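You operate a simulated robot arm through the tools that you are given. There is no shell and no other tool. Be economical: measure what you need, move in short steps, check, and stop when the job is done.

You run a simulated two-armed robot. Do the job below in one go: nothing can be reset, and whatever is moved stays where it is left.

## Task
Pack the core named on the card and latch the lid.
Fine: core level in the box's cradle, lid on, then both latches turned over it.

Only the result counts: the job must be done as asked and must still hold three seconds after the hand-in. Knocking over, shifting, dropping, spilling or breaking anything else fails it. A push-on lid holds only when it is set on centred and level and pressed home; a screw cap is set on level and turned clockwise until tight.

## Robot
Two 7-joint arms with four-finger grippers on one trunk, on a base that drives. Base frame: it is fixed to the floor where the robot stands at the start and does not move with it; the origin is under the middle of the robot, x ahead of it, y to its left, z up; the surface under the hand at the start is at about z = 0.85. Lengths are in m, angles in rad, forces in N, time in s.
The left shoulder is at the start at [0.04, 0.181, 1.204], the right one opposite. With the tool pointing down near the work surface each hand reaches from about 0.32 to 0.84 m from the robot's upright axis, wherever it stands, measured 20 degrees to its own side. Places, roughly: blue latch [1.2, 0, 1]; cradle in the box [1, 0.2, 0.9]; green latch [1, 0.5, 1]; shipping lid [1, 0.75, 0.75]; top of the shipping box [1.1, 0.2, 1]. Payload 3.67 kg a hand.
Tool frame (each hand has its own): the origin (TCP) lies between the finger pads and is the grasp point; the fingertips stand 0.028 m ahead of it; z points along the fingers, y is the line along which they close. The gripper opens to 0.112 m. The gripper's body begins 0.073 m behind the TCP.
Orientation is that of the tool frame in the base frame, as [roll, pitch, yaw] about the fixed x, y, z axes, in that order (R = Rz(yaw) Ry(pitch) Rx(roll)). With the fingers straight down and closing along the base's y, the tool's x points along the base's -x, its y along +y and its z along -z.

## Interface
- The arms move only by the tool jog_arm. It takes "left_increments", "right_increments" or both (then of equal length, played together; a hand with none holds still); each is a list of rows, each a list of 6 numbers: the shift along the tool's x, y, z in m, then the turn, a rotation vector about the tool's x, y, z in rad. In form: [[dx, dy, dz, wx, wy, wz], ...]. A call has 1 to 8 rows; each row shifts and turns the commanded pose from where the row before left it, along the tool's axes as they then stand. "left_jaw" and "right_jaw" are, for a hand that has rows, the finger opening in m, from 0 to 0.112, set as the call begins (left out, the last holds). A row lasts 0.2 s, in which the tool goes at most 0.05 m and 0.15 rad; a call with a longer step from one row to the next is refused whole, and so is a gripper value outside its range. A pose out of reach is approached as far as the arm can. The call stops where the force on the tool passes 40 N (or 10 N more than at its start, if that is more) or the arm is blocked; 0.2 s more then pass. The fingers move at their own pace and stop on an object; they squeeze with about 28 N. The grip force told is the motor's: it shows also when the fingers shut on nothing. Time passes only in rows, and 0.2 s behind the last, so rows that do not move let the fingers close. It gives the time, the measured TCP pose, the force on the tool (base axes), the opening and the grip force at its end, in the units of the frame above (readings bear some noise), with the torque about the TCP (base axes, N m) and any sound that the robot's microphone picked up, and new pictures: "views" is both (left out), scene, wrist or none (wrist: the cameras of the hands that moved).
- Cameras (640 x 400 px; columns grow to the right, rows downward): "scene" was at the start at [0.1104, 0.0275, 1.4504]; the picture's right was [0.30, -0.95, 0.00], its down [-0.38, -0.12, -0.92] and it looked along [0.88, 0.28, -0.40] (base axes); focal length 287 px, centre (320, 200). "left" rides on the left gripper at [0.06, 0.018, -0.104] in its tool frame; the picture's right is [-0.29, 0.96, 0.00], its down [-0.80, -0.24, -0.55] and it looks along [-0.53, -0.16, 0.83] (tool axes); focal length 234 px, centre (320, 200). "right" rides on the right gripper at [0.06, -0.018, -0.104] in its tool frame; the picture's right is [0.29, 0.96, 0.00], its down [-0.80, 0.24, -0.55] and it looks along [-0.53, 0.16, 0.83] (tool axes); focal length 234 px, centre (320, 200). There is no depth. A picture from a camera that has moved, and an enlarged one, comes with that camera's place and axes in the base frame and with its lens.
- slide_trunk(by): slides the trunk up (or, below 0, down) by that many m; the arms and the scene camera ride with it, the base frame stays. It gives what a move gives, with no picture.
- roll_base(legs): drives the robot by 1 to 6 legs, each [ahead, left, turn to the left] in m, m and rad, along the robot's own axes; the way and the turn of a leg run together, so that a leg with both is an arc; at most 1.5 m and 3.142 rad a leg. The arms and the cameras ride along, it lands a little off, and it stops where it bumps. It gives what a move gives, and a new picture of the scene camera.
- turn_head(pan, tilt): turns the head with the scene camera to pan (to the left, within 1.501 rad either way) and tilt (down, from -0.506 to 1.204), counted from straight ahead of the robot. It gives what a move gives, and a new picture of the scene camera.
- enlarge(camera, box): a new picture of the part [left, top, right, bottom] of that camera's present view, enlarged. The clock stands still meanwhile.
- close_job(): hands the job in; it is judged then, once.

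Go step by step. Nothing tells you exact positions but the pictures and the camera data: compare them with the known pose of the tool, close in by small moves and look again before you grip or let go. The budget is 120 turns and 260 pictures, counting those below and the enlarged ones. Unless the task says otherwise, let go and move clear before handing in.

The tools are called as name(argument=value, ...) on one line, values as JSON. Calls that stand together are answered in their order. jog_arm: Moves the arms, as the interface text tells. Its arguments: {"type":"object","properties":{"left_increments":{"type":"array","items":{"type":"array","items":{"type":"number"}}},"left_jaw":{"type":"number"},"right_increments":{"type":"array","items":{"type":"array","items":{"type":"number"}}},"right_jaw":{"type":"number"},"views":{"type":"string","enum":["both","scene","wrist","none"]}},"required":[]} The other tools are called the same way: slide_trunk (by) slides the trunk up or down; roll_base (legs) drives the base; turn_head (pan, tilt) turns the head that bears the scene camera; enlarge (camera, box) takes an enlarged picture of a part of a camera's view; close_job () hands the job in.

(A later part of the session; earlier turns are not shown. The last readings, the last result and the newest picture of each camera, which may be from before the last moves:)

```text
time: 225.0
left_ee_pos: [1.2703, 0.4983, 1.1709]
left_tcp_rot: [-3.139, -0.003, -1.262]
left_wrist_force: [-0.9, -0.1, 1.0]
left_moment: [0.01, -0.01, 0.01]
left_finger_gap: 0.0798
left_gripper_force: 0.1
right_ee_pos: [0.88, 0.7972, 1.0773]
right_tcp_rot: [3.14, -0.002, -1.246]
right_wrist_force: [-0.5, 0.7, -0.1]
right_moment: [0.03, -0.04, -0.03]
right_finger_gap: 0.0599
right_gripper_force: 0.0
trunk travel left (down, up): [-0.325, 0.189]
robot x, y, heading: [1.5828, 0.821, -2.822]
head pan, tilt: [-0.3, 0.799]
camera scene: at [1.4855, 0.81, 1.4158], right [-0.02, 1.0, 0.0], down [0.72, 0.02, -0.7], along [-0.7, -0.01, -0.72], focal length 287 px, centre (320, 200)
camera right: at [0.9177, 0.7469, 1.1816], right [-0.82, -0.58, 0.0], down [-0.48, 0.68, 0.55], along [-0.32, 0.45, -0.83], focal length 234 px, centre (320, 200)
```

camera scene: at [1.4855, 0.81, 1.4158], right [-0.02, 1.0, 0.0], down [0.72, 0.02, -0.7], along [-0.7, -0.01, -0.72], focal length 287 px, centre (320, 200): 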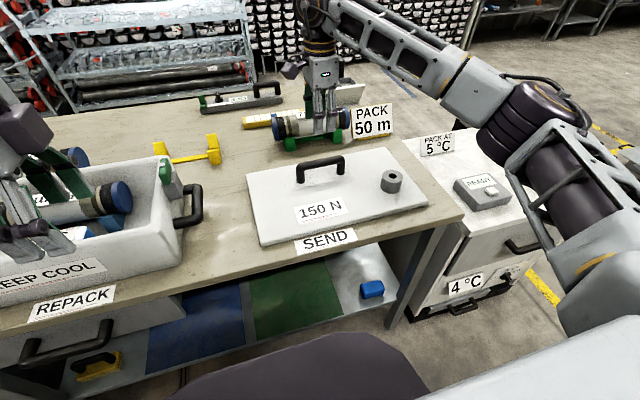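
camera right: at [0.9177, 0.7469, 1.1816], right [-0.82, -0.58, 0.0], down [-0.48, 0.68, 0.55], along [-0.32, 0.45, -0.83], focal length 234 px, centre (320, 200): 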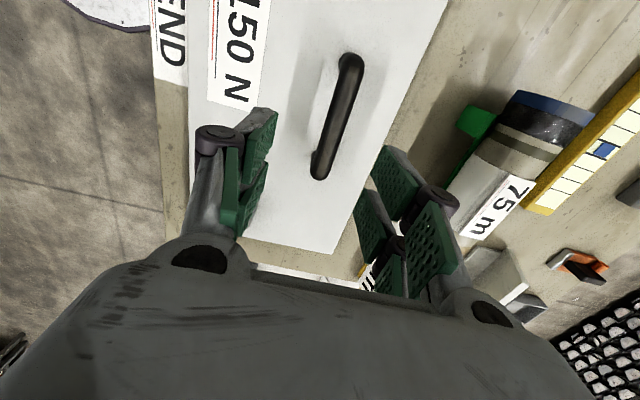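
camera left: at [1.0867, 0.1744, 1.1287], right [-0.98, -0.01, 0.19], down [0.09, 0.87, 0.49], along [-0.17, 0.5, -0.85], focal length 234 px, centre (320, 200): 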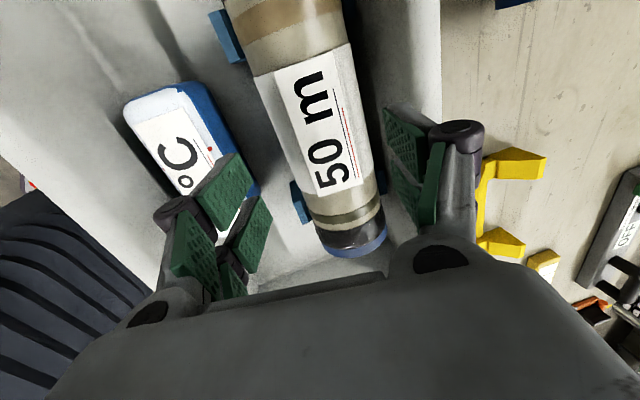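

The bar is about 15 mm farther than the TCP. I correct and descend partway.

jog_arm(right_increments=[[0, 0.015, 0.02, 0, 0, 0], [0, 0, 0.035, 0, 0, 0], [0, 0, 0.035, 0, 0, 0]], views="wrist")

enlarge(camera="scene", box=[260, 90, 400, 200])

```text
time: 225.8
left_ee_pos: [1.2718, 0.4994, 1.1716]
left_tcp_rot: [-3.139, -0.005, -1.26]
left_wrist_force: [0.2, 0.0, -0.4]
left_moment: [0.02, -0.02, 0.0]
left_finger_gap: 0.0801
left_gripper_force: 0.1
right_ee_pos: [0.8647, 0.792, 0.9899]
right_tcp_rot: [3.14, -0.002, -1.246]
right_wrist_force: [-0.6, 0.0, -0.3]
right_moment: [0.0, -0.01, -0.04]
right_finger_gap: 0.0597
right_gripper_force: 0.0
trunk travel left (down, up): [-0.325, 0.189]
robot x, y, heading: [1.5857, 0.8196, -2.815]
head pan, tilt: [-0.3, 0.799]
camera right: at [0.9023, 0.7422, 1.0942], right [-0.82, -0.58, 0.0], down [-0.48, 0.68, 0.55], along [-0.32, 0.45, -0.83], focal length 234 px, centre (320, 200)
```

right: 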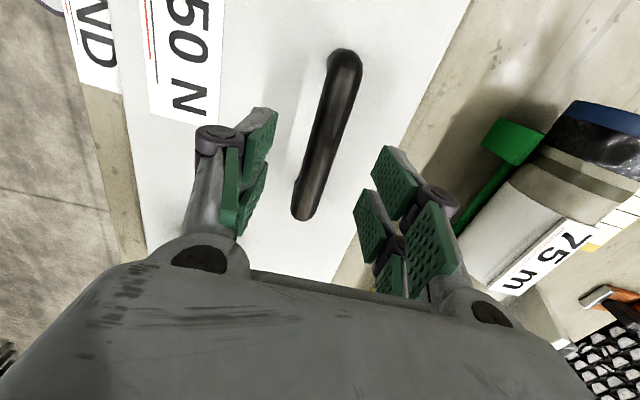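

```text
3.64 times, centred on (330, 145) of scene
camera zoom: at [1.4864, 0.8107, 1.4159], right [-0.02, 1.0, 0.0], down [0.72, 0.02, -0.7], along [-0.7, -0.02, -0.72], focal length 1044 px, centre (284, 400)
```

zoom: 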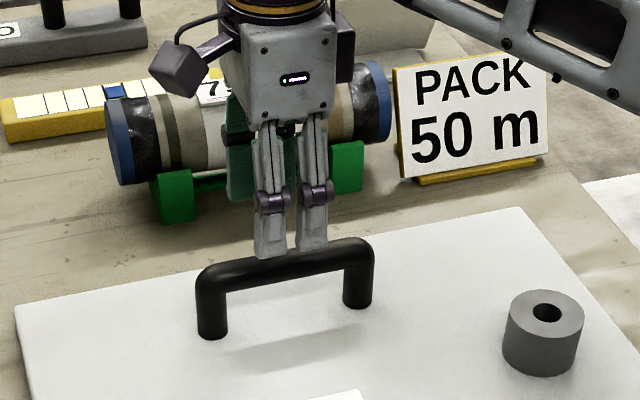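

Centred on the bar. I descend the last 6 cm and close on it.

jog_arm(right_increments=[[0, 0, 0.03, 0, 0, 0], [0, 0, 0.028, 0, 0, 0]], views="wrist")

enlarge(camera="scene", box=[260, 90, 400, 200])

```text
time: 226.4
left_ee_pos: [1.2719, 0.4987, 1.1707]
left_tcp_rot: [-3.138, -0.006, -1.262]
left_wrist_force: [-0.1, 0.4, -0.8]
left_moment: [0.0, -0.02, -0.03]
left_finger_gap: 0.0801
left_gripper_force: 0.1
right_ee_pos: [0.8643, 0.7927, 0.9332]
right_tcp_rot: [3.141, 0.0, -1.248]
right_wrist_force: [0.7, 0.3, -0.9]
right_moment: [0.01, -0.02, 0.04]
right_finger_gap: 0.06
right_gripper_force: 0.1
trunk travel left (down, up): [-0.325, 0.189]
robot x, y, heading: [1.5851, 0.8191, -2.818]
head pan, tilt: [-0.3, 0.799]
camera right: at [0.9016, 0.7419, 1.0369], right [-0.82, -0.58, 0.0], down [-0.48, 0.68, 0.55], along [-0.32, 0.45, -0.83], focal length 234 px, centre (320, 200)
```

right: 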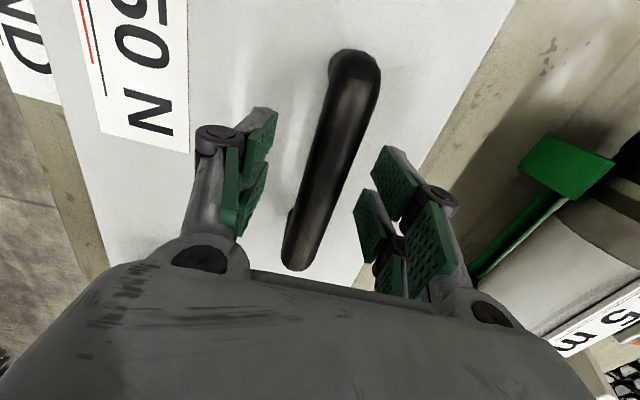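

```text
3.64 times, centred on (330, 145) of scene
camera zoom: at [1.4862, 0.8105, 1.4159], right [-0.02, 1.0, 0.0], down [0.72, 0.02, -0.7], along [-0.7, -0.02, -0.72], focal length 1044 px, centre (284, 400)
```

zoom: 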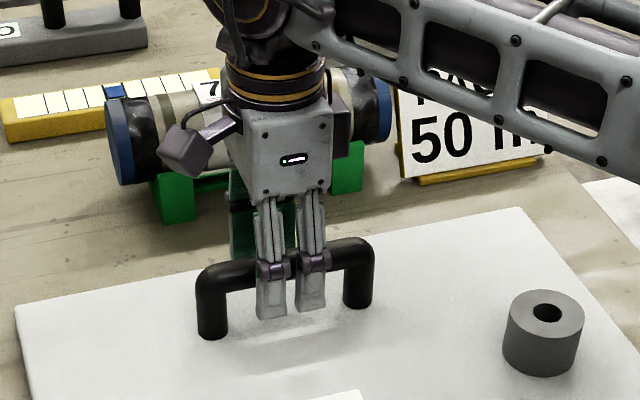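

The pads straddle the bar. I close and read the load.

jog_arm(right_increments=[[0, 0, 0, 0, 0, 0], [0, 0, 0, 0, 0, 0], [0, 0, 0, 0, 0, 0]], right_jaw=0.0, views="none")

jog_arm(right_increments=[[0, 0, -0.004, 0, 0, 0], [0, 0, -0.004, 0, 0, 0], [0, 0, -0.004, 0, 0, 0]], views="none")

enlarge(camera="scene", box=[230, 100, 450, 260])

```text
time: 227.2
left_ee_pos: [1.2717, 0.4985, 1.1712]
left_tcp_rot: [-3.14, -0.005, -1.262]
left_wrist_force: [-0.6, -0.8, 1.0]
left_moment: [0.02, 0.01, -0.01]
left_finger_gap: 0.0802
left_gripper_force: 0.0
right_ee_pos: [0.8651, 0.7919, 0.9331]
right_tcp_rot: [3.141, -0.002, -1.246]
right_wrist_force: [-0.4, 1.3, 1.2]
right_moment: [0.03, 0.07, 0.43]
right_finger_gap: 0.023
right_gripper_force: 27.7
trunk travel left (down, up): [-0.325, 0.189]
robot x, y, heading: [1.5875, 0.8203, -2.816]
head pan, tilt: [-0.3, 0.799]
```

```text
time: 228.0
left_ee_pos: [1.272, 0.4972, 1.1707]
left_tcp_rot: [-3.14, -0.005, -1.261]
left_wrist_force: [1.2, -0.3, -0.3]
left_moment: [0.03, -0.01, 0.0]
left_finger_gap: 0.0802
left_gripper_force: 0.1
right_ee_pos: [0.8655, 0.7937, 0.9434]
right_tcp_rot: [-3.141, -0.001, -1.247]
right_wrist_force: [0.3, -0.6, -3.8]
right_moment: [-0.21, 0.17, -0.04]
right_finger_gap: 0.0233
right_gripper_force: 27.9
trunk travel left (down, up): [-0.325, 0.189]
robot x, y, heading: [1.5821, 0.8195, -2.814]
head pan, tilt: [-0.3, 0.799]
```

```text
2.50 times, centred on (340, 180) of scene
camera zoom: at [1.486, 0.8105, 1.4159], right [-0.02, 1.0, 0.0], down [0.72, 0.02, -0.7], along [-0.7, -0.02, -0.72], focal length 718 px, centre (270, 250)
```

zoom: 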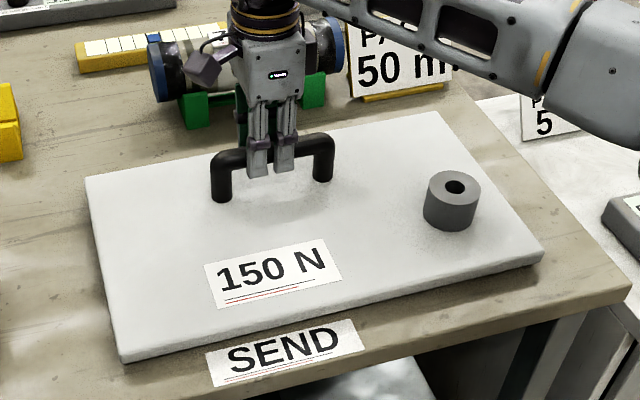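

The load reads small and off-centre; I lift a bit further to see whether the lid stays level.

jog_arm(right_increments=[[0, 0, -0.008, 0, 0, 0], [0, 0, -0.008, 0, 0, 0]], views="none")

enlarge(camera="scene", box=[230, 100, 450, 260])

```text
time: 228.6
left_ee_pos: [1.2715, 0.498, 1.1698]
left_tcp_rot: [-3.139, -0.007, -1.262]
left_wrist_force: [0.2, 0.9, 0.3]
left_moment: [-0.02, 0.01, 0.01]
left_finger_gap: 0.0801
left_gripper_force: 0.0
right_ee_pos: [0.8645, 0.7929, 0.9597]
right_tcp_rot: [3.141, -0.002, -1.248]
right_wrist_force: [0.2, -1.3, -4.1]
right_moment: [-0.19, 0.16, 0.02]
right_finger_gap: 0.0233
right_gripper_force: 28.3
trunk travel left (down, up): [-0.325, 0.189]
robot x, y, heading: [1.5855, 0.8214, -2.816]
head pan, tilt: [-0.3, 0.799]
```

```text
2.50 times, centred on (340, 180) of scene
camera zoom: at [1.4862, 0.8105, 1.4159], right [-0.02, 1.0, 0.0], down [0.72, 0.02, -0.7], along [-0.7, -0.02, -0.72], focal length 718 px, centre (270, 250)
```

zoom: 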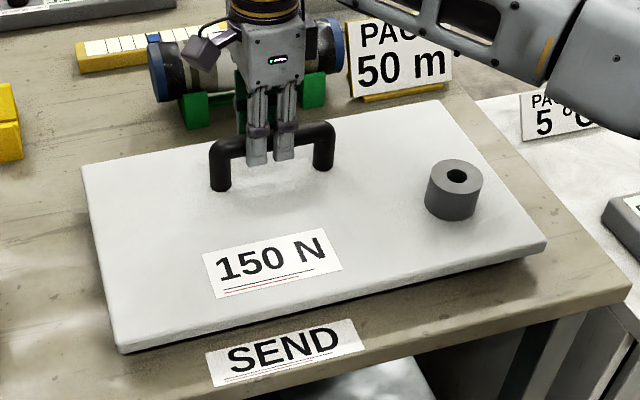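

The lid hangs level, light (about 4 N). I raise it well above the latches, drawing it back slightly.

jog_arm(right_increments=[[0, 0, -0.025, 0, 0, 0], [0, -0.01, -0.03, 0, 0, 0.03], [0, -0.01, -0.03, 0, 0, 0.04], [0, -0.01, -0.03, 0, 0, 0.04], [0, -0.01, -0.03, 0, 0, 0.04], [0, -0.01, -0.03, 0, 0, 0.04], [0, -0.01, -0.03, 0, 0, 0.01], [0, -0.01, -0.02, 0, 0, 0]], views="both")

```text
time: 230.4
left_ee_pos: [1.2724, 0.4982, 1.1709]
left_tcp_rot: [-3.141, -0.006, -1.262]
left_wrist_force: [0.2, -0.2, 0.0]
left_moment: [0.03, 0.03, 0.0]
left_finger_gap: 0.0799
left_gripper_force: 0.1
right_ee_pos: [0.9353, 0.8077, 1.1849]
right_tcp_rot: [-3.141, -0.002, -1.446]
right_wrist_force: [-0.1, -0.7, -4.1]
right_moment: [-0.18, 0.16, 0.02]
right_finger_gap: 0.0233
right_gripper_force: 27.9
trunk travel left (down, up): [-0.325, 0.189]
robot x, y, heading: [1.5862, 0.8189, -2.818]
head pan, tilt: [-0.3, 0.799]
camera scene: at [1.4867, 0.8105, 1.4159], right [-0.02, 1.0, 0.0], down [0.72, 0.02, -0.7], along [-0.7, -0.02, -0.72], focal length 287 px, centre (320, 200)
camera right: at [0.9608, 0.752, 1.289], right [-0.91, -0.4, 0.0], down [-0.34, 0.76, 0.55], along [-0.22, 0.51, -0.83], focal length 234 px, centre (320, 200)
```

scene: 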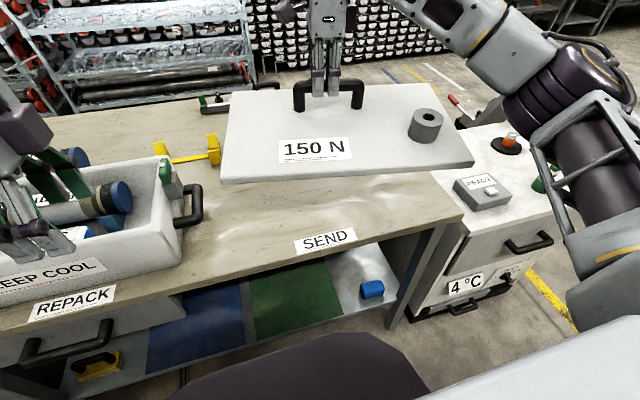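
right: 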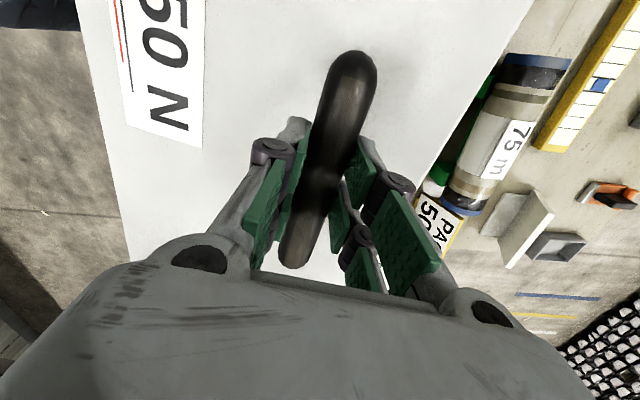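

Lid is up and level. I tuck the left hand up and out of the way, then drive left, slightly forward, with a small left turn.

jog_arm(left_increments=[[0.02, -0.015, -0.03, 0, 0, 0], [0.02, -0.015, -0.03, 0, 0, 0], [0.02, -0.015, -0.03, 0, 0, 0], [0.02, -0.015, -0.03, 0, 0, 0], [0.0, -0.01, -0.03, 0, 0, 0]], views="none")

roll_base(legs=[[0, 0.3, 0], [0.03, 0, 0.2]])

turn_head(pan=-0.1, tilt=0.8)

```text
time: 231.8
left_ee_pos: [1.3518, 0.4385, 1.2775]
left_tcp_rot: [-2.987, -0.003, -1.261]
left_wrist_force: [0.7, 0.2, 0.3]
left_moment: [-0.02, 0.03, 0.02]
left_finger_gap: 0.08
left_gripper_force: 0.0
right_ee_pos: [0.9373, 0.81, 1.1848]
right_tcp_rot: [3.14, -0.003, -1.447]
right_wrist_force: [0.9, -0.2, -4.1]
right_moment: [-0.17, 0.19, -0.01]
right_finger_gap: 0.0233
right_gripper_force: 27.8
trunk travel left (down, up): [-0.325, 0.189]
robot x, y, heading: [1.5853, 0.8215, -2.817]
head pan, tilt: [-0.3, 0.799]
stopped in row 5 (left hand): the arm was blocked; the commanded pose is now the measured one
```

```text
time: 234.6
left_ee_pos: [1.4974, 0.1042, 1.2766]
left_tcp_rot: [-2.985, 0.0, -1.063]
left_wrist_force: [-1.0, -0.3, 0.0]
left_moment: [0.01, 0.02, 0.04]
left_finger_gap: 0.0801
left_gripper_force: 0.0
right_ee_pos: [1.0165, 0.386, 1.1843]
right_tcp_rot: [3.141, -0.004, -1.249]
right_wrist_force: [0.4, 0.1, -4.1]
right_moment: [-0.22, 0.13, 0.0]
right_finger_gap: 0.0233
right_gripper_force: 27.8
trunk travel left (down, up): [-0.325, 0.189]
robot x, y, heading: [1.6568, 0.5209, -2.622]
head pan, tilt: [-0.3, 0.799]
camera scene: at [1.5574, 0.4958, 1.4159], right [-0.22, 0.98, 0.0], down [0.7, 0.16, -0.7], along [-0.68, -0.15, -0.72], focal length 287 px, centre (320, 200)
```

scene: 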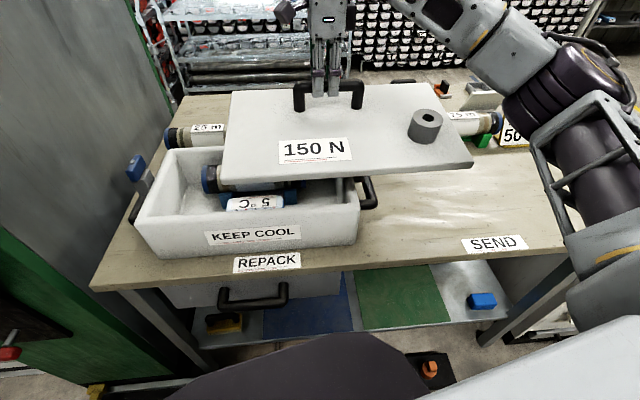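

```text
time: 235.4
left_ee_pos: [1.4968, 0.1039, 1.2766]
left_tcp_rot: [-2.984, -0.002, -1.065]
left_wrist_force: [-0.5, 0.5, 0.0]
left_moment: [-0.06, 0.0, 0.01]
left_finger_gap: 0.0799
left_gripper_force: 0.1
right_ee_pos: [1.0153, 0.3853, 1.1839]
right_tcp_rot: [3.14, -0.003, -1.249]
right_wrist_force: [0.6, 0.0, -4.1]
right_moment: [-0.24, 0.14, 0.04]
right_finger_gap: 0.0233
right_gripper_force: 27.7
trunk travel left (down, up): [-0.325, 0.189]
robot x, y, heading: [1.6511, 0.5234, -2.624]
head pan, tilt: [-0.099, 0.799]
camera scene: at [1.5622, 0.4809, 1.4159], right [-0.41, 0.91, 0.0], down [0.66, 0.29, -0.7], along [-0.64, -0.28, -0.72], focal length 287 px, centre (320, 200)
```

scene: 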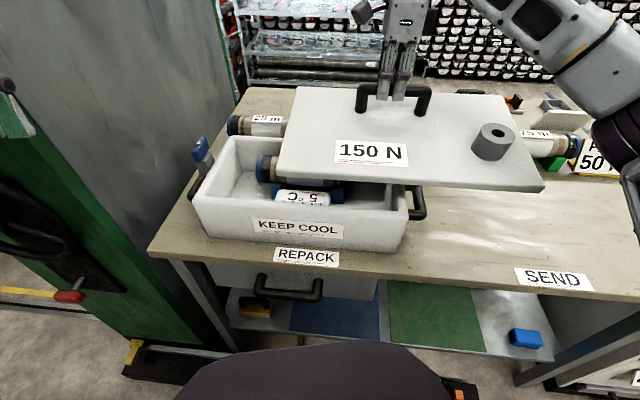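

I zoom on the box rim and blue latch to measure alignment before lowering.

enlarge(camera="scene", box=[170, 110, 440, 270])

enlarge(camera="scene", box=[180, 125, 250, 185])

enlarge(camera="left", box=[0, 0, 640, 400])

```text
2.37 times, centred on (305, 190) of scene
camera zoom: at [1.5622, 0.4809, 1.4159], right [-0.41, 0.91, 0.0], down [0.66, 0.29, -0.7], along [-0.64, -0.28, -0.72], focal length 680 px, centre (356, 224)
```

zoom: 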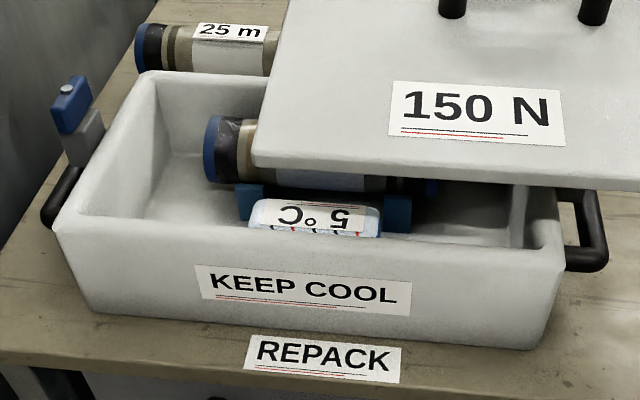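

```text
6.67 times, centred on (215, 155) of scene
camera zoom: at [1.5622, 0.4809, 1.4159], right [-0.41, 0.91, 0.0], down [0.66, 0.29, -0.7], along [-0.64, -0.28, -0.72], focal length 1914 px, centre (1020, 500)
```

zoom: 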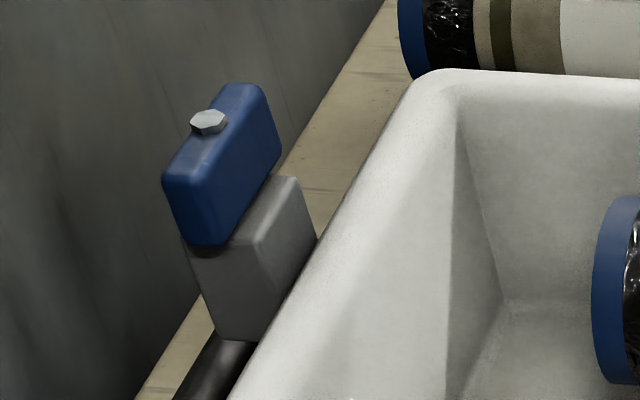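

```text
1.00 times, centred on (320, 200) of left (not enlarged: the box is as wide or as high as the picture)
camera zoom: at [1.4964, 0.0353, 1.3776], right [-0.97, -0.21, -0.15], down [-0.26, 0.77, 0.58], along [0.0, 0.6, -0.8], focal length 234 px, centre (320, 200)
```

zoom: 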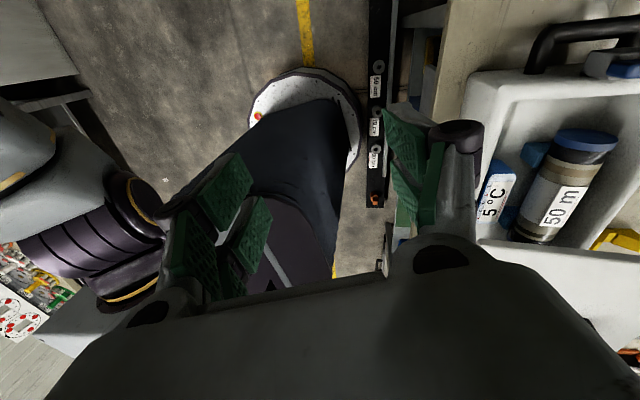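

The left wrist camera sees the box from above; I zoom it for the rim.

enlarge(camera="left", box=[430, 20, 640, 270])

enlarge(camera="right", box=[0, 0, 640, 400])

```text
1.60 times, centred on (535, 145) of left
camera zoom: at [1.4964, 0.0353, 1.3776], right [-0.97, -0.21, -0.15], down [-0.26, 0.77, 0.58], along [0.0, 0.6, -0.8], focal length 375 px, centre (-24, 288)
```

zoom: 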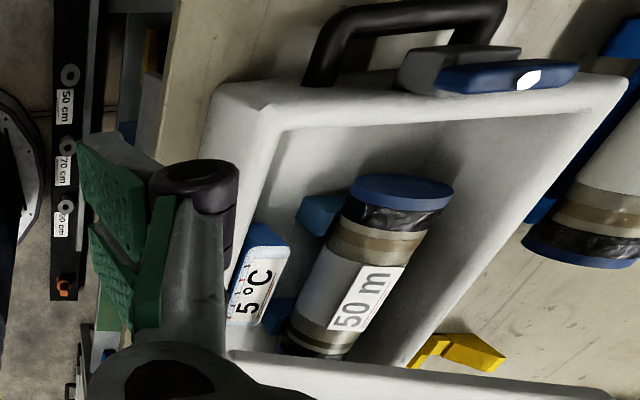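

```text
1.00 times, centred on (320, 200) of right (not enlarged: the box is as wide or as high as the picture)
camera zoom: at [1.053, 0.3355, 1.288], right [-0.82, -0.58, 0.0], down [-0.48, 0.68, 0.55], along [-0.32, 0.45, -0.83], focal length 234 px, centre (320, 200)
```

zoom: 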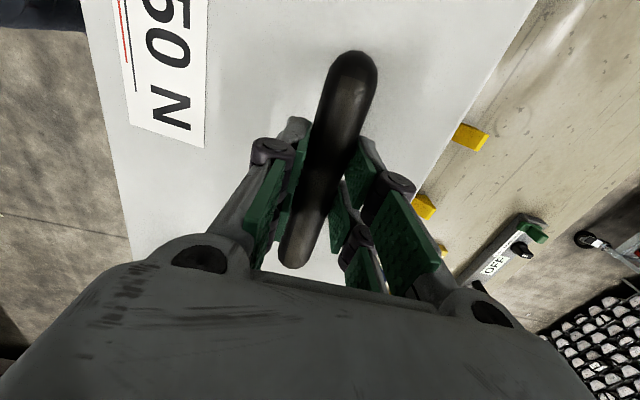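

Box rim: centre (u 0.123, v 1.11), top z≈0.975. I nudge the base a little nearer, then bring the lid over the box.

roll_base(legs=[[0.03, 0.04, 0]])

```text
time: 236.3
left_ee_pos: [1.4923, 0.0608, 1.2792]
left_tcp_rot: [-2.985, -0.005, -1.064]
left_wrist_force: [0.0, 1.1, -1.1]
left_moment: [-0.05, -0.02, 0.02]
left_finger_gap: 0.0799
left_gripper_force: 0.1
right_ee_pos: [1.0099, 0.3409, 1.1849]
right_tcp_rot: [3.14, -0.005, -1.248]
right_wrist_force: [-0.1, 1.3, -4.2]
right_moment: [-0.23, 0.15, 0.03]
right_finger_gap: 0.0233
right_gripper_force: 28.1
trunk travel left (down, up): [-0.325, 0.189]
robot x, y, heading: [1.6472, 0.4767, -2.618]
head pan, tilt: [-0.099, 0.799]
camera scene: at [1.5572, 0.4371, 1.4161], right [-0.41, 0.91, 0.0], down [0.65, 0.29, -0.7], along [-0.64, -0.29, -0.72], focal length 287 px, centre (320, 200)
```

scene: 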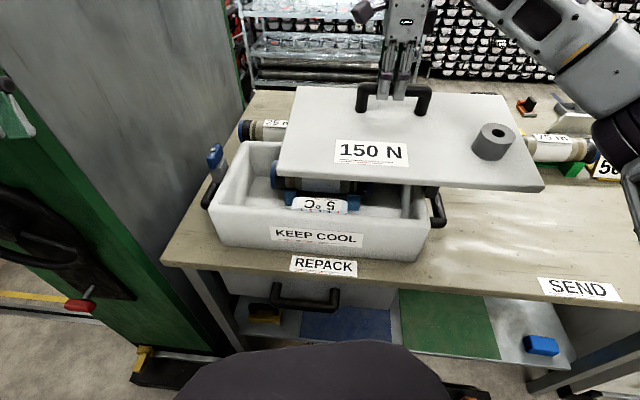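

Now I slide the lid over, still high.

jog_arm(right_increments=[[0.03, 0.003, 0, 0, 0, 0], [0.03, 0.003, 0.0, 0, 0, 0], [0.03, 0.003, 0.0, 0, 0, 0], [0.03, 0.003, 0.01, 0, 0, 0], [0.029, 0.002, 0.02, 0, 0, 0], [0, 0, 0.02, 0, 0, 0]], views="both")

enlarge(camera="left", box=[0, 0, 640, 400])

```text
time: 237.7
left_ee_pos: [1.4913, 0.0558, 1.2769]
left_tcp_rot: [-2.985, -0.004, -1.066]
left_wrist_force: [0.8, 0.5, -0.2]
left_moment: [-0.02, -0.05, -0.02]
left_finger_gap: 0.0799
left_gripper_force: 0.1
right_ee_pos: [1.0422, 0.1928, 1.135]
right_tcp_rot: [-3.14, -0.002, -1.251]
right_wrist_force: [0.0, 0.4, -5.5]
right_moment: [-0.22, 0.11, -0.02]
right_finger_gap: 0.0234
right_gripper_force: 28.1
trunk travel left (down, up): [-0.325, 0.189]
robot x, y, heading: [1.6479, 0.4772, -2.617]
head pan, tilt: [-0.099, 0.799]
camera scene: at [1.5561, 0.433, 1.4158], right [-0.41, 0.91, 0.0], down [0.66, 0.29, -0.7], along [-0.64, -0.28, -0.72], focal length 287 px, centre (320, 200)
camera right: at [1.0799, 0.1418, 1.2382], right [-0.82, -0.57, 0.0], down [-0.48, 0.68, 0.55], along [-0.32, 0.45, -0.83], focal length 234 px, centre (320, 200)
```

scene: 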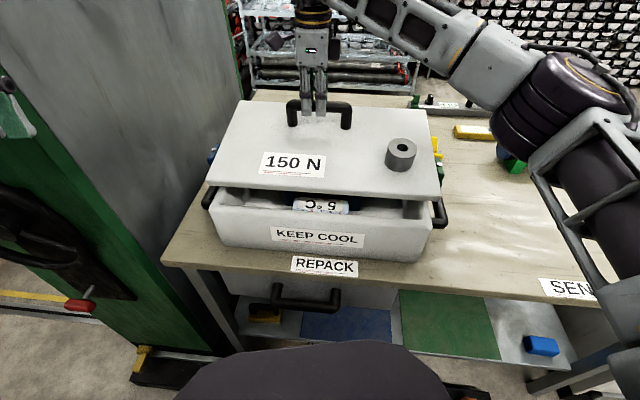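
right: 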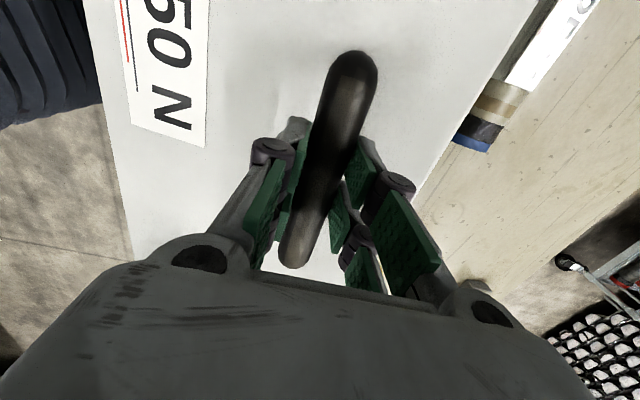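

```text
1.00 times, centred on (320, 200) of left (not enlarged: the box is as wide or as high as the picture)
camera zoom: at [1.4905, -0.0123, 1.3778], right [-0.97, -0.21, -0.15], down [-0.26, 0.77, 0.58], along [0.0, 0.6, -0.8], focal length 234 px, centre (320, 200)
```

zoom: 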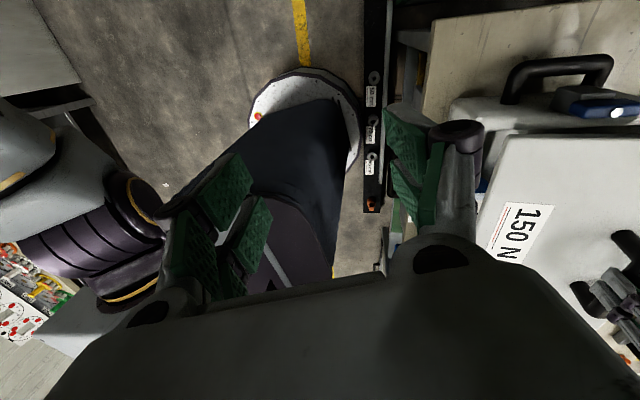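

I zoom to compare lid corners with the box rim.

enlarge(camera="scene", box=[190, 90, 460, 270])

enlarge(camera="left", box=[420, 40, 640, 280])

```text
2.22 times, centred on (325, 180) of scene
camera zoom: at [1.5561, 0.433, 1.4158], right [-0.41, 0.91, 0.0], down [0.66, 0.29, -0.7], along [-0.64, -0.28, -0.72], focal length 638 px, centre (309, 244)
```

zoom: 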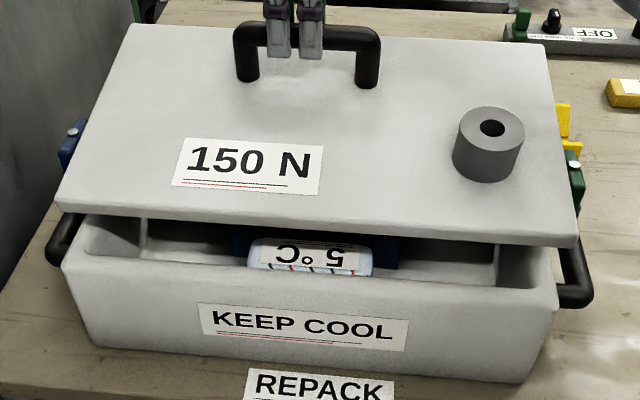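

```text
1.67 times, centred on (530, 160) of left
camera zoom: at [1.4905, -0.0123, 1.3778], right [-0.97, -0.21, -0.15], down [-0.26, 0.77, 0.58], along [0.0, 0.6, -0.8], focal length 390 px, centre (-30, 267)
```

zoom: 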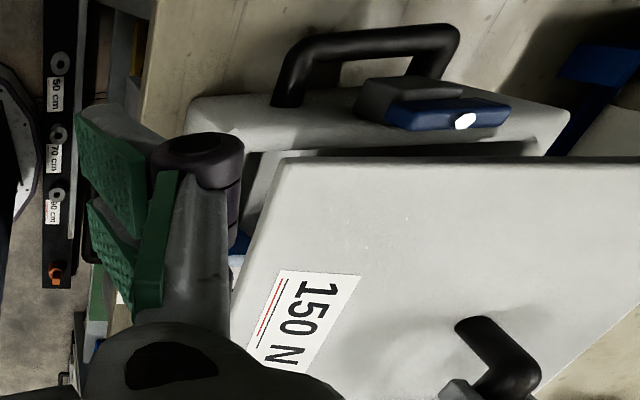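

The lid has sagged about 0.16 rad in the grip (near edge low). I tilt the hand to level it.

jog_arm(right_increments=[[0, 0, 0, 0.05, 0, 0], [0, 0, 0, 0.05, 0, 0], [0, 0, 0, 0.05, 0, 0]], views="none")

enlarge(camera="scene", box=[190, 90, 460, 270])

```text
time: 238.5
left_ee_pos: [1.4926, 0.0551, 1.2766]
left_tcp_rot: [-2.984, 0.0, -1.064]
left_wrist_force: [0.6, -0.1, -0.5]
left_moment: [0.01, 0.02, -0.03]
left_finger_gap: 0.0799
left_gripper_force: 0.1
right_ee_pos: [1.0438, 0.1918, 1.1334]
right_tcp_rot: [-2.992, -0.001, -1.251]
right_wrist_force: [0.5, -0.3, -4.1]
right_moment: [-0.24, 0.18, -0.03]
right_finger_gap: 0.0236
right_gripper_force: 28.1
trunk travel left (down, up): [-0.325, 0.189]
robot x, y, heading: [1.6473, 0.4804, -2.616]
head pan, tilt: [-0.099, 0.799]
```

```text
2.22 times, centred on (325, 180) of scene
camera zoom: at [1.557, 0.4322, 1.4159], right [-0.41, 0.91, 0.0], down [0.65, 0.29, -0.7], along [-0.64, -0.28, -0.72], focal length 638 px, centre (309, 244)
```

zoom: 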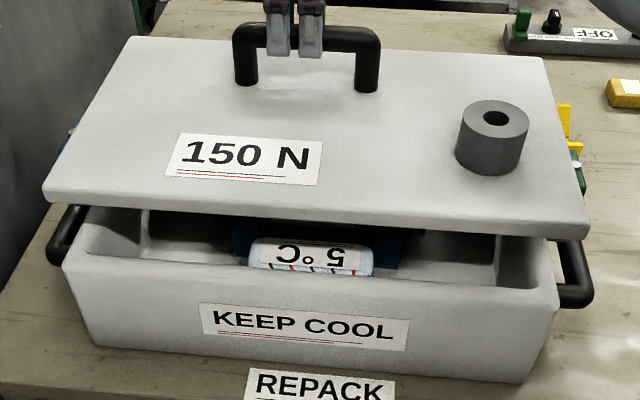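

The lid is level now. I correct yaw slightly, shift ~12 mm nearer, lower 5 cm and compare again.

jog_arm(right_increments=[[0, -0.0022, 0.0256, 0, 0, 0.0187], [0, -0.0022, 0.0256, 0, 0, 0]], views="none")

enlarge(camera="scene", box=[190, 90, 460, 270])

enlarge(camera="left", box=[420, 40, 640, 280])

```text
time: 239.1
left_ee_pos: [1.492, 0.0551, 1.2781]
left_tcp_rot: [-2.985, -0.003, -1.065]
left_wrist_force: [0.8, 0.5, -0.9]
left_moment: [0.02, 0.01, -0.01]
left_finger_gap: 0.0799
left_gripper_force: 0.1
right_ee_pos: [1.0544, 0.1959, 1.0832]
right_tcp_rot: [-2.991, 0.002, -1.268]
right_wrist_force: [-0.3, -0.4, -4.5]
right_moment: [-0.17, 0.2, 0.03]
right_finger_gap: 0.0233
right_gripper_force: 28.0
trunk travel left (down, up): [-0.325, 0.189]
robot x, y, heading: [1.6452, 0.4744, -2.621]
head pan, tilt: [-0.099, 0.799]
```

```text
2.22 times, centred on (325, 180) of scene
camera zoom: at [1.5565, 0.4325, 1.4159], right [-0.41, 0.91, 0.0], down [0.66, 0.29, -0.7], along [-0.64, -0.28, -0.72], focal length 638 px, centre (309, 244)
```

zoom: 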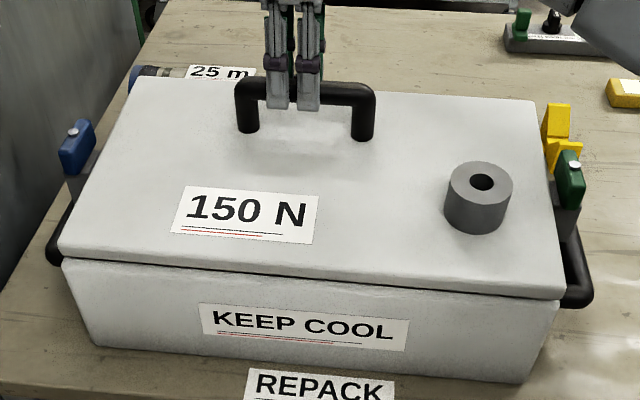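

```text
1.67 times, centred on (530, 160) of left
camera zoom: at [1.4909, -0.0127, 1.3777], right [-0.97, -0.21, -0.15], down [-0.26, 0.77, 0.58], along [0.0, 0.6, -0.8], focal length 390 px, centre (-30, 267)
```

zoom: 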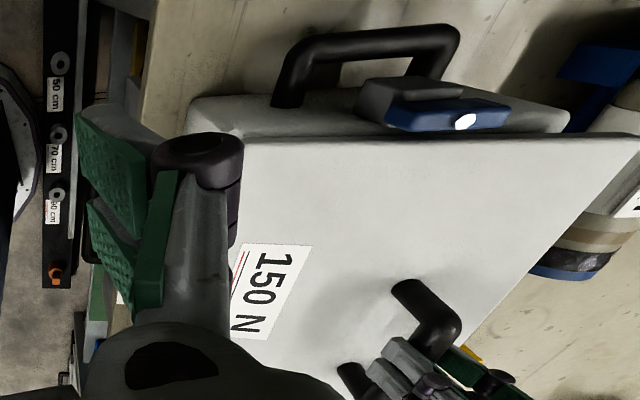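

Nearly aligned with the rim; the lid's far side is still ~0.09 rad high. I level it further and compensate the shift.

jog_arm(right_increments=[[0, 0.003, 0, 0.045, 0, 0], [0, 0.003, -0.001, 0.045, 0, 0]], views="none")

enlarge(camera="scene", box=[190, 90, 460, 270])

```text
time: 239.7
left_ee_pos: [1.4924, 0.0553, 1.2766]
left_tcp_rot: [-2.985, -0.002, -1.064]
left_wrist_force: [0.5, -0.2, -0.3]
left_moment: [0.0, 0.0, -0.01]
left_finger_gap: 0.0802
left_gripper_force: 0.1
right_ee_pos: [1.049, 0.1928, 1.0845]
right_tcp_rot: [-2.9, 0.003, -1.269]
right_wrist_force: [-0.8, 0.3, -4.4]
right_moment: [-0.17, 0.18, 0.01]
right_finger_gap: 0.0234
right_gripper_force: 28.3
trunk travel left (down, up): [-0.325, 0.189]
robot x, y, heading: [1.6487, 0.4758, -2.621]
head pan, tilt: [-0.099, 0.799]
```

```text
2.22 times, centred on (325, 180) of scene
camera zoom: at [1.5568, 0.4322, 1.4159], right [-0.41, 0.91, 0.0], down [0.65, 0.29, -0.7], along [-0.64, -0.28, -0.72], focal length 638 px, centre (309, 244)
```

zoom: 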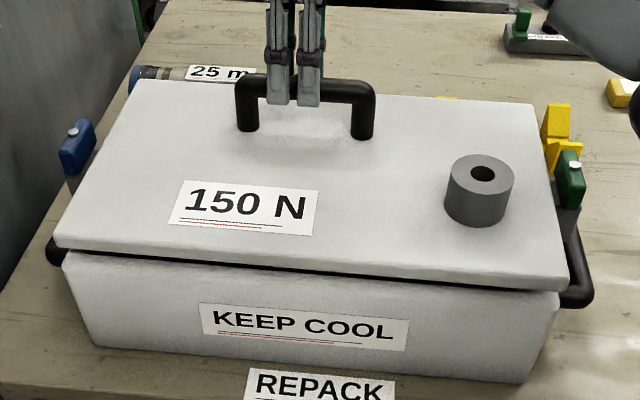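

Lid is level and matches the rim within ~2 mm. I lower gently.

jog_arm(right_increments=[[0, 0.0019, 0.0078, 0, 0, 0], [0, 0.0012, 0.0049, 0, 0, 0]], views="none")

enlarge(camera="scene", box=[190, 90, 460, 270])

```text
time: 240.3
left_ee_pos: [1.4918, 0.0557, 1.2775]
left_tcp_rot: [-2.985, -0.004, -1.065]
left_wrist_force: [0.4, -0.4, 0.2]
left_moment: [-0.02, -0.01, 0.0]
left_finger_gap: 0.0798
left_gripper_force: 0.0
right_ee_pos: [1.0495, 0.1938, 1.0719]
right_tcp_rot: [-2.899, 0.002, -1.271]
right_wrist_force: [0.0, -0.2, -3.5]
right_moment: [-0.21, 0.16, 0.04]
right_finger_gap: 0.0233
right_gripper_force: 27.9
trunk travel left (down, up): [-0.325, 0.189]
robot x, y, heading: [1.6477, 0.4773, -2.617]
head pan, tilt: [-0.099, 0.799]
```

```text
2.22 times, centred on (325, 180) of scene
camera zoom: at [1.5569, 0.4325, 1.4159], right [-0.41, 0.91, 0.0], down [0.65, 0.29, -0.7], along [-0.64, -0.28, -0.72], focal length 638 px, centre (309, 244)
```

zoom: 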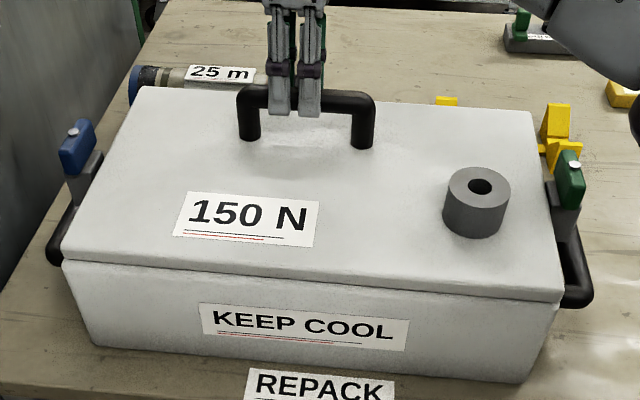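

Still free and aligned; I continue lowering in small steps until contact.

jog_arm(right_increments=[[0, 0.001, 0.0039, 0, 0, 0], [0, 0.001, 0.0039, 0, 0, 0]], views="none")

enlarge(camera="scene", box=[190, 90, 460, 270])

```text
time: 240.9
left_ee_pos: [1.4937, 0.0559, 1.2776]
left_tcp_rot: [-2.986, -0.004, -1.064]
left_wrist_force: [-0.2, -0.3, 0.4]
left_moment: [-0.01, 0.06, -0.02]
left_finger_gap: 0.08
left_gripper_force: 0.0
right_ee_pos: [1.0495, 0.1927, 1.0637]
right_tcp_rot: [-2.903, -0.001, -1.267]
right_wrist_force: [-1.8, -3.2, 2.0]
right_moment: [0.84, 0.25, 0.22]
right_finger_gap: 0.0235
right_gripper_force: 27.6
trunk travel left (down, up): [-0.325, 0.189]
robot x, y, heading: [1.6449, 0.476, -2.621]
head pan, tilt: [-0.099, 0.799]
```

```text
2.22 times, centred on (325, 180) of scene
camera zoom: at [1.5577, 0.4327, 1.4161], right [-0.41, 0.91, 0.0], down [0.65, 0.29, -0.7], along [-0.64, -0.28, -0.72], focal length 638 px, centre (309, 244)
```

zoom: 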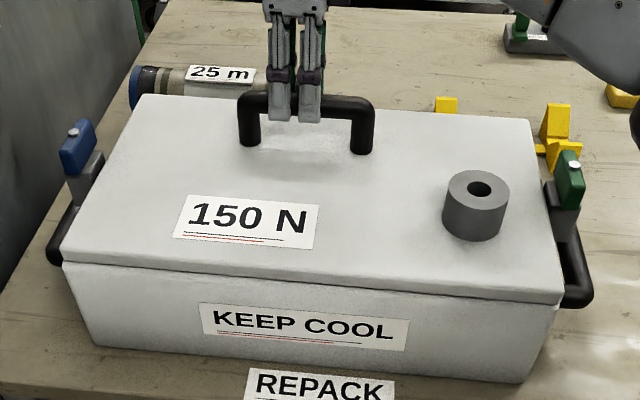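

First contact is at the right end, near the green latch. I zoom in there and at the other end.

enlarge(camera="scene", box=[390, 130, 460, 230])

enlarge(camera="scene", box=[200, 125, 270, 225])

enlarge(camera="left", box=[480, 60, 640, 180])

```text
4.00 times, centred on (425, 180) of scene
camera zoom: at [1.5577, 0.4327, 1.4161], right [-0.41, 0.91, 0.0], down [0.65, 0.29, -0.7], along [-0.64, -0.28, -0.72], focal length 1148 px, centre (-100, 280)
```

zoom: 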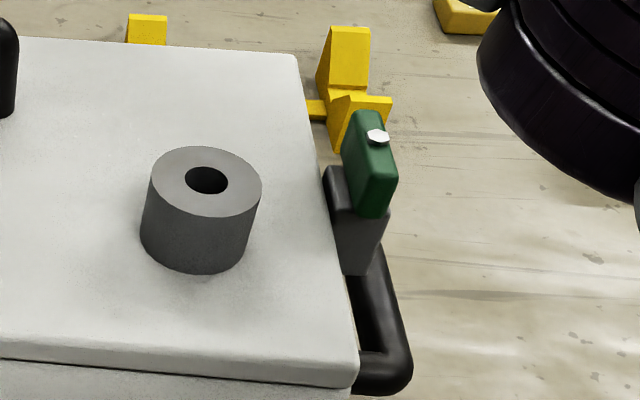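

```text
4.00 times, centred on (235, 175) of scene
camera zoom: at [1.5577, 0.4327, 1.4161], right [-0.41, 0.91, 0.0], down [0.65, 0.29, -0.7], along [-0.64, -0.28, -0.72], focal length 1148 px, centre (660, 300)
```

zoom: 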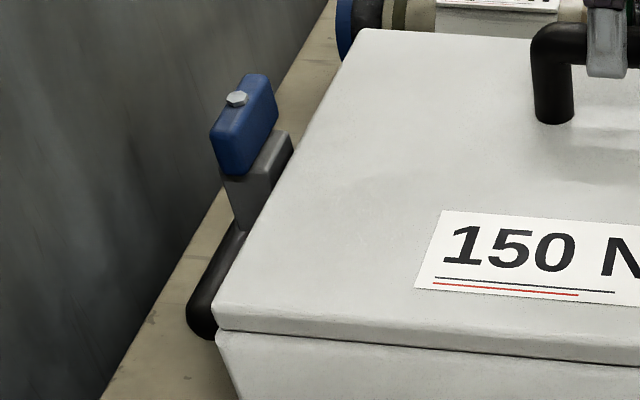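

```text
3.33 times, centred on (560, 120) of left
camera zoom: at [1.4921, -0.0125, 1.3781], right [-0.97, -0.21, -0.15], down [-0.26, 0.77, 0.58], along [-0.01, 0.6, -0.8], focal length 781 px, centre (-480, 467)
```

zoom: 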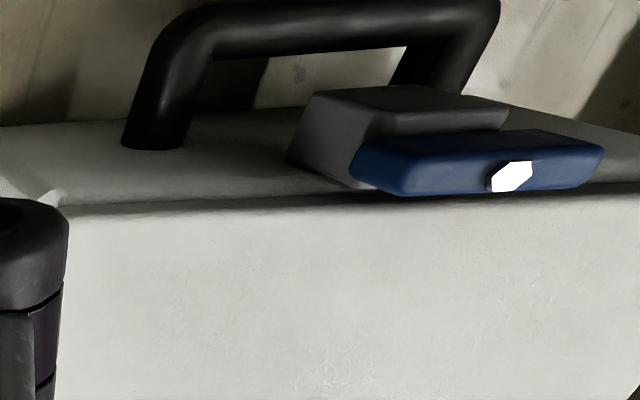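

The lid sits between the posts; the right end touched first because it sags slightly. I lower a little more so it levels onto the rim.

jog_arm(right_increments=[[0.001, 0.0007, 0.0029, 0, 0, 0], [0, 0.0005, 0.002, 0, 0, 0]], views="none")

enlarge(camera="scene", box=[190, 90, 460, 270])

```text
time: 241.5
left_ee_pos: [1.4931, 0.057, 1.2773]
left_tcp_rot: [-2.986, -0.003, -1.065]
left_wrist_force: [0.1, -0.1, 0.5]
left_moment: [0.01, -0.06, 0.01]
left_finger_gap: 0.0796
left_gripper_force: 0.0
right_ee_pos: [1.0504, 0.193, 1.0603]
right_tcp_rot: [-2.905, 0.0, -1.269]
right_wrist_force: [-3.7, 1.7, 20.4]
right_moment: [0.05, -0.03, 0.06]
right_finger_gap: 0.0232
right_gripper_force: 27.5
trunk travel left (down, up): [-0.325, 0.189]
robot x, y, heading: [1.6468, 0.4756, -2.622]
head pan, tilt: [-0.099, 0.799]
```

```text
2.22 times, centred on (325, 180) of scene
camera zoom: at [1.5589, 0.4339, 1.4162], right [-0.41, 0.91, 0.0], down [0.65, 0.29, -0.7], along [-0.64, -0.29, -0.72], focal length 638 px, centre (309, 244)
```

zoom: 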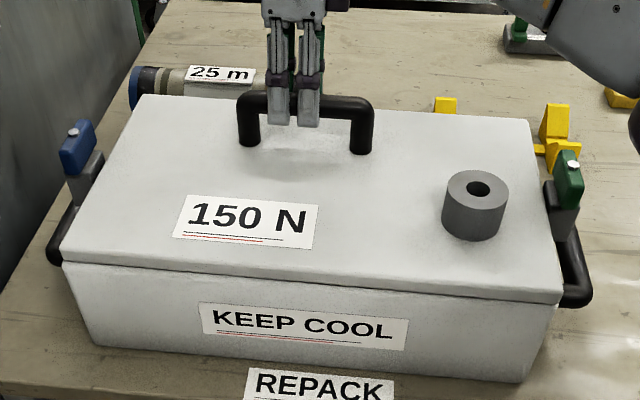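

The lid bears evenly (20 N, no moment). I release the handle and withdraw.

jog_arm(right_increments=[[0, 0, -0.001, 0, 0, 0], [0, 0, 0, 0, 0, 0], [0, 0, -0.02, 0, 0, 0], [0, 0, -0.035, 0, 0, 0], [0, 0, -0.035, 0, 0, 0], [0, 0, -0.035, 0, 0, 0]], right_jaw=0.06, views="scene")

enlarge(camera="scene", box=[190, 90, 460, 270])

enlarge(camera="right", box=[0, 0, 640, 400])

```text
time: 242.9
left_ee_pos: [1.4939, 0.0558, 1.2772]
left_tcp_rot: [-2.987, -0.004, -1.064]
left_wrist_force: [-0.7, 0.3, -0.2]
left_moment: [0.03, 0.05, -0.01]
left_finger_gap: 0.08
left_gripper_force: 0.1
right_ee_pos: [1.0228, 0.1821, 1.1834]
right_tcp_rot: [-2.905, 0.002, -1.27]
right_wrist_force: [0.3, -0.4, -1.0]
right_moment: [-0.03, 0.03, -0.02]
right_finger_gap: 0.0601
right_gripper_force: 0.1
trunk travel left (down, up): [-0.325, 0.189]
robot x, y, heading: [1.6476, 0.478, -2.619]
head pan, tilt: [-0.099, 0.799]
camera scene: at [1.559, 0.4316, 1.416], right [-0.41, 0.91, 0.0], down [0.65, 0.29, -0.7], along [-0.64, -0.28, -0.72], focal length 287 px, centre (320, 200)
```

scene: 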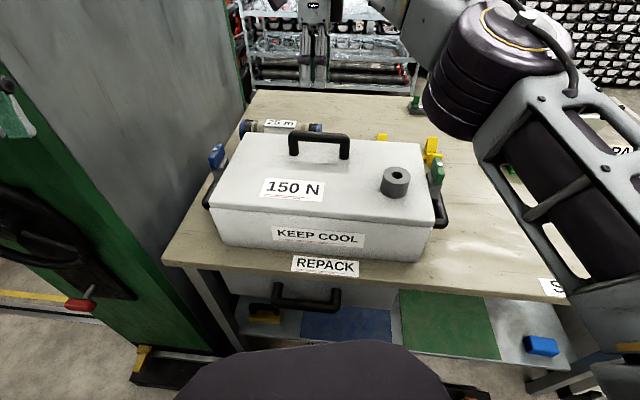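

```text
2.22 times, centred on (325, 180) of scene
camera zoom: at [1.559, 0.4316, 1.416], right [-0.41, 0.91, 0.0], down [0.65, 0.29, -0.7], along [-0.64, -0.28, -0.72], focal length 638 px, centre (309, 244)
```

zoom: 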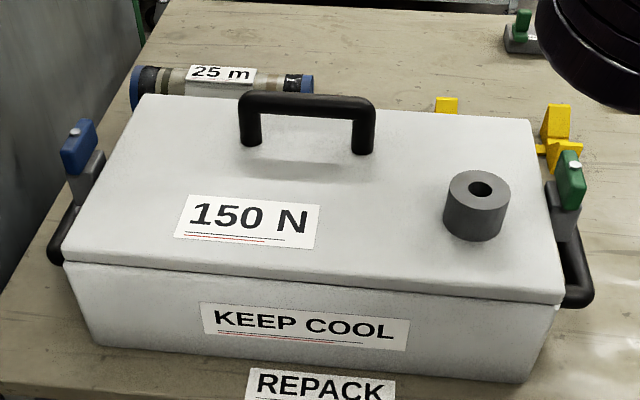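

```text
1.00 times, centred on (320, 200) of right (not enlarged: the box is as wide or as high as the picture)
camera zoom: at [1.0357, 0.1242, 1.289], right [-0.8, -0.55, -0.23], down [-0.58, 0.65, 0.48], along [-0.12, 0.52, -0.85], focal length 234 px, centre (320, 200)
```

zoom: 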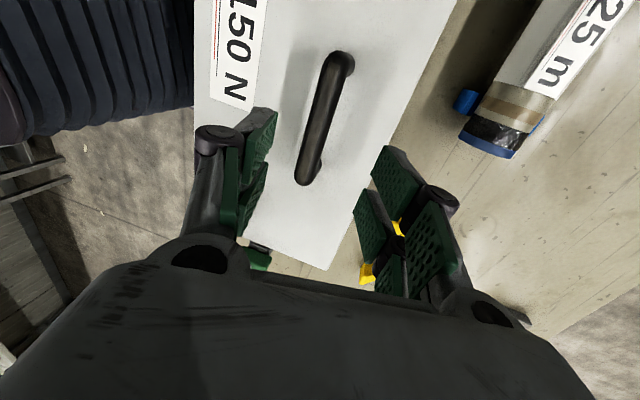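

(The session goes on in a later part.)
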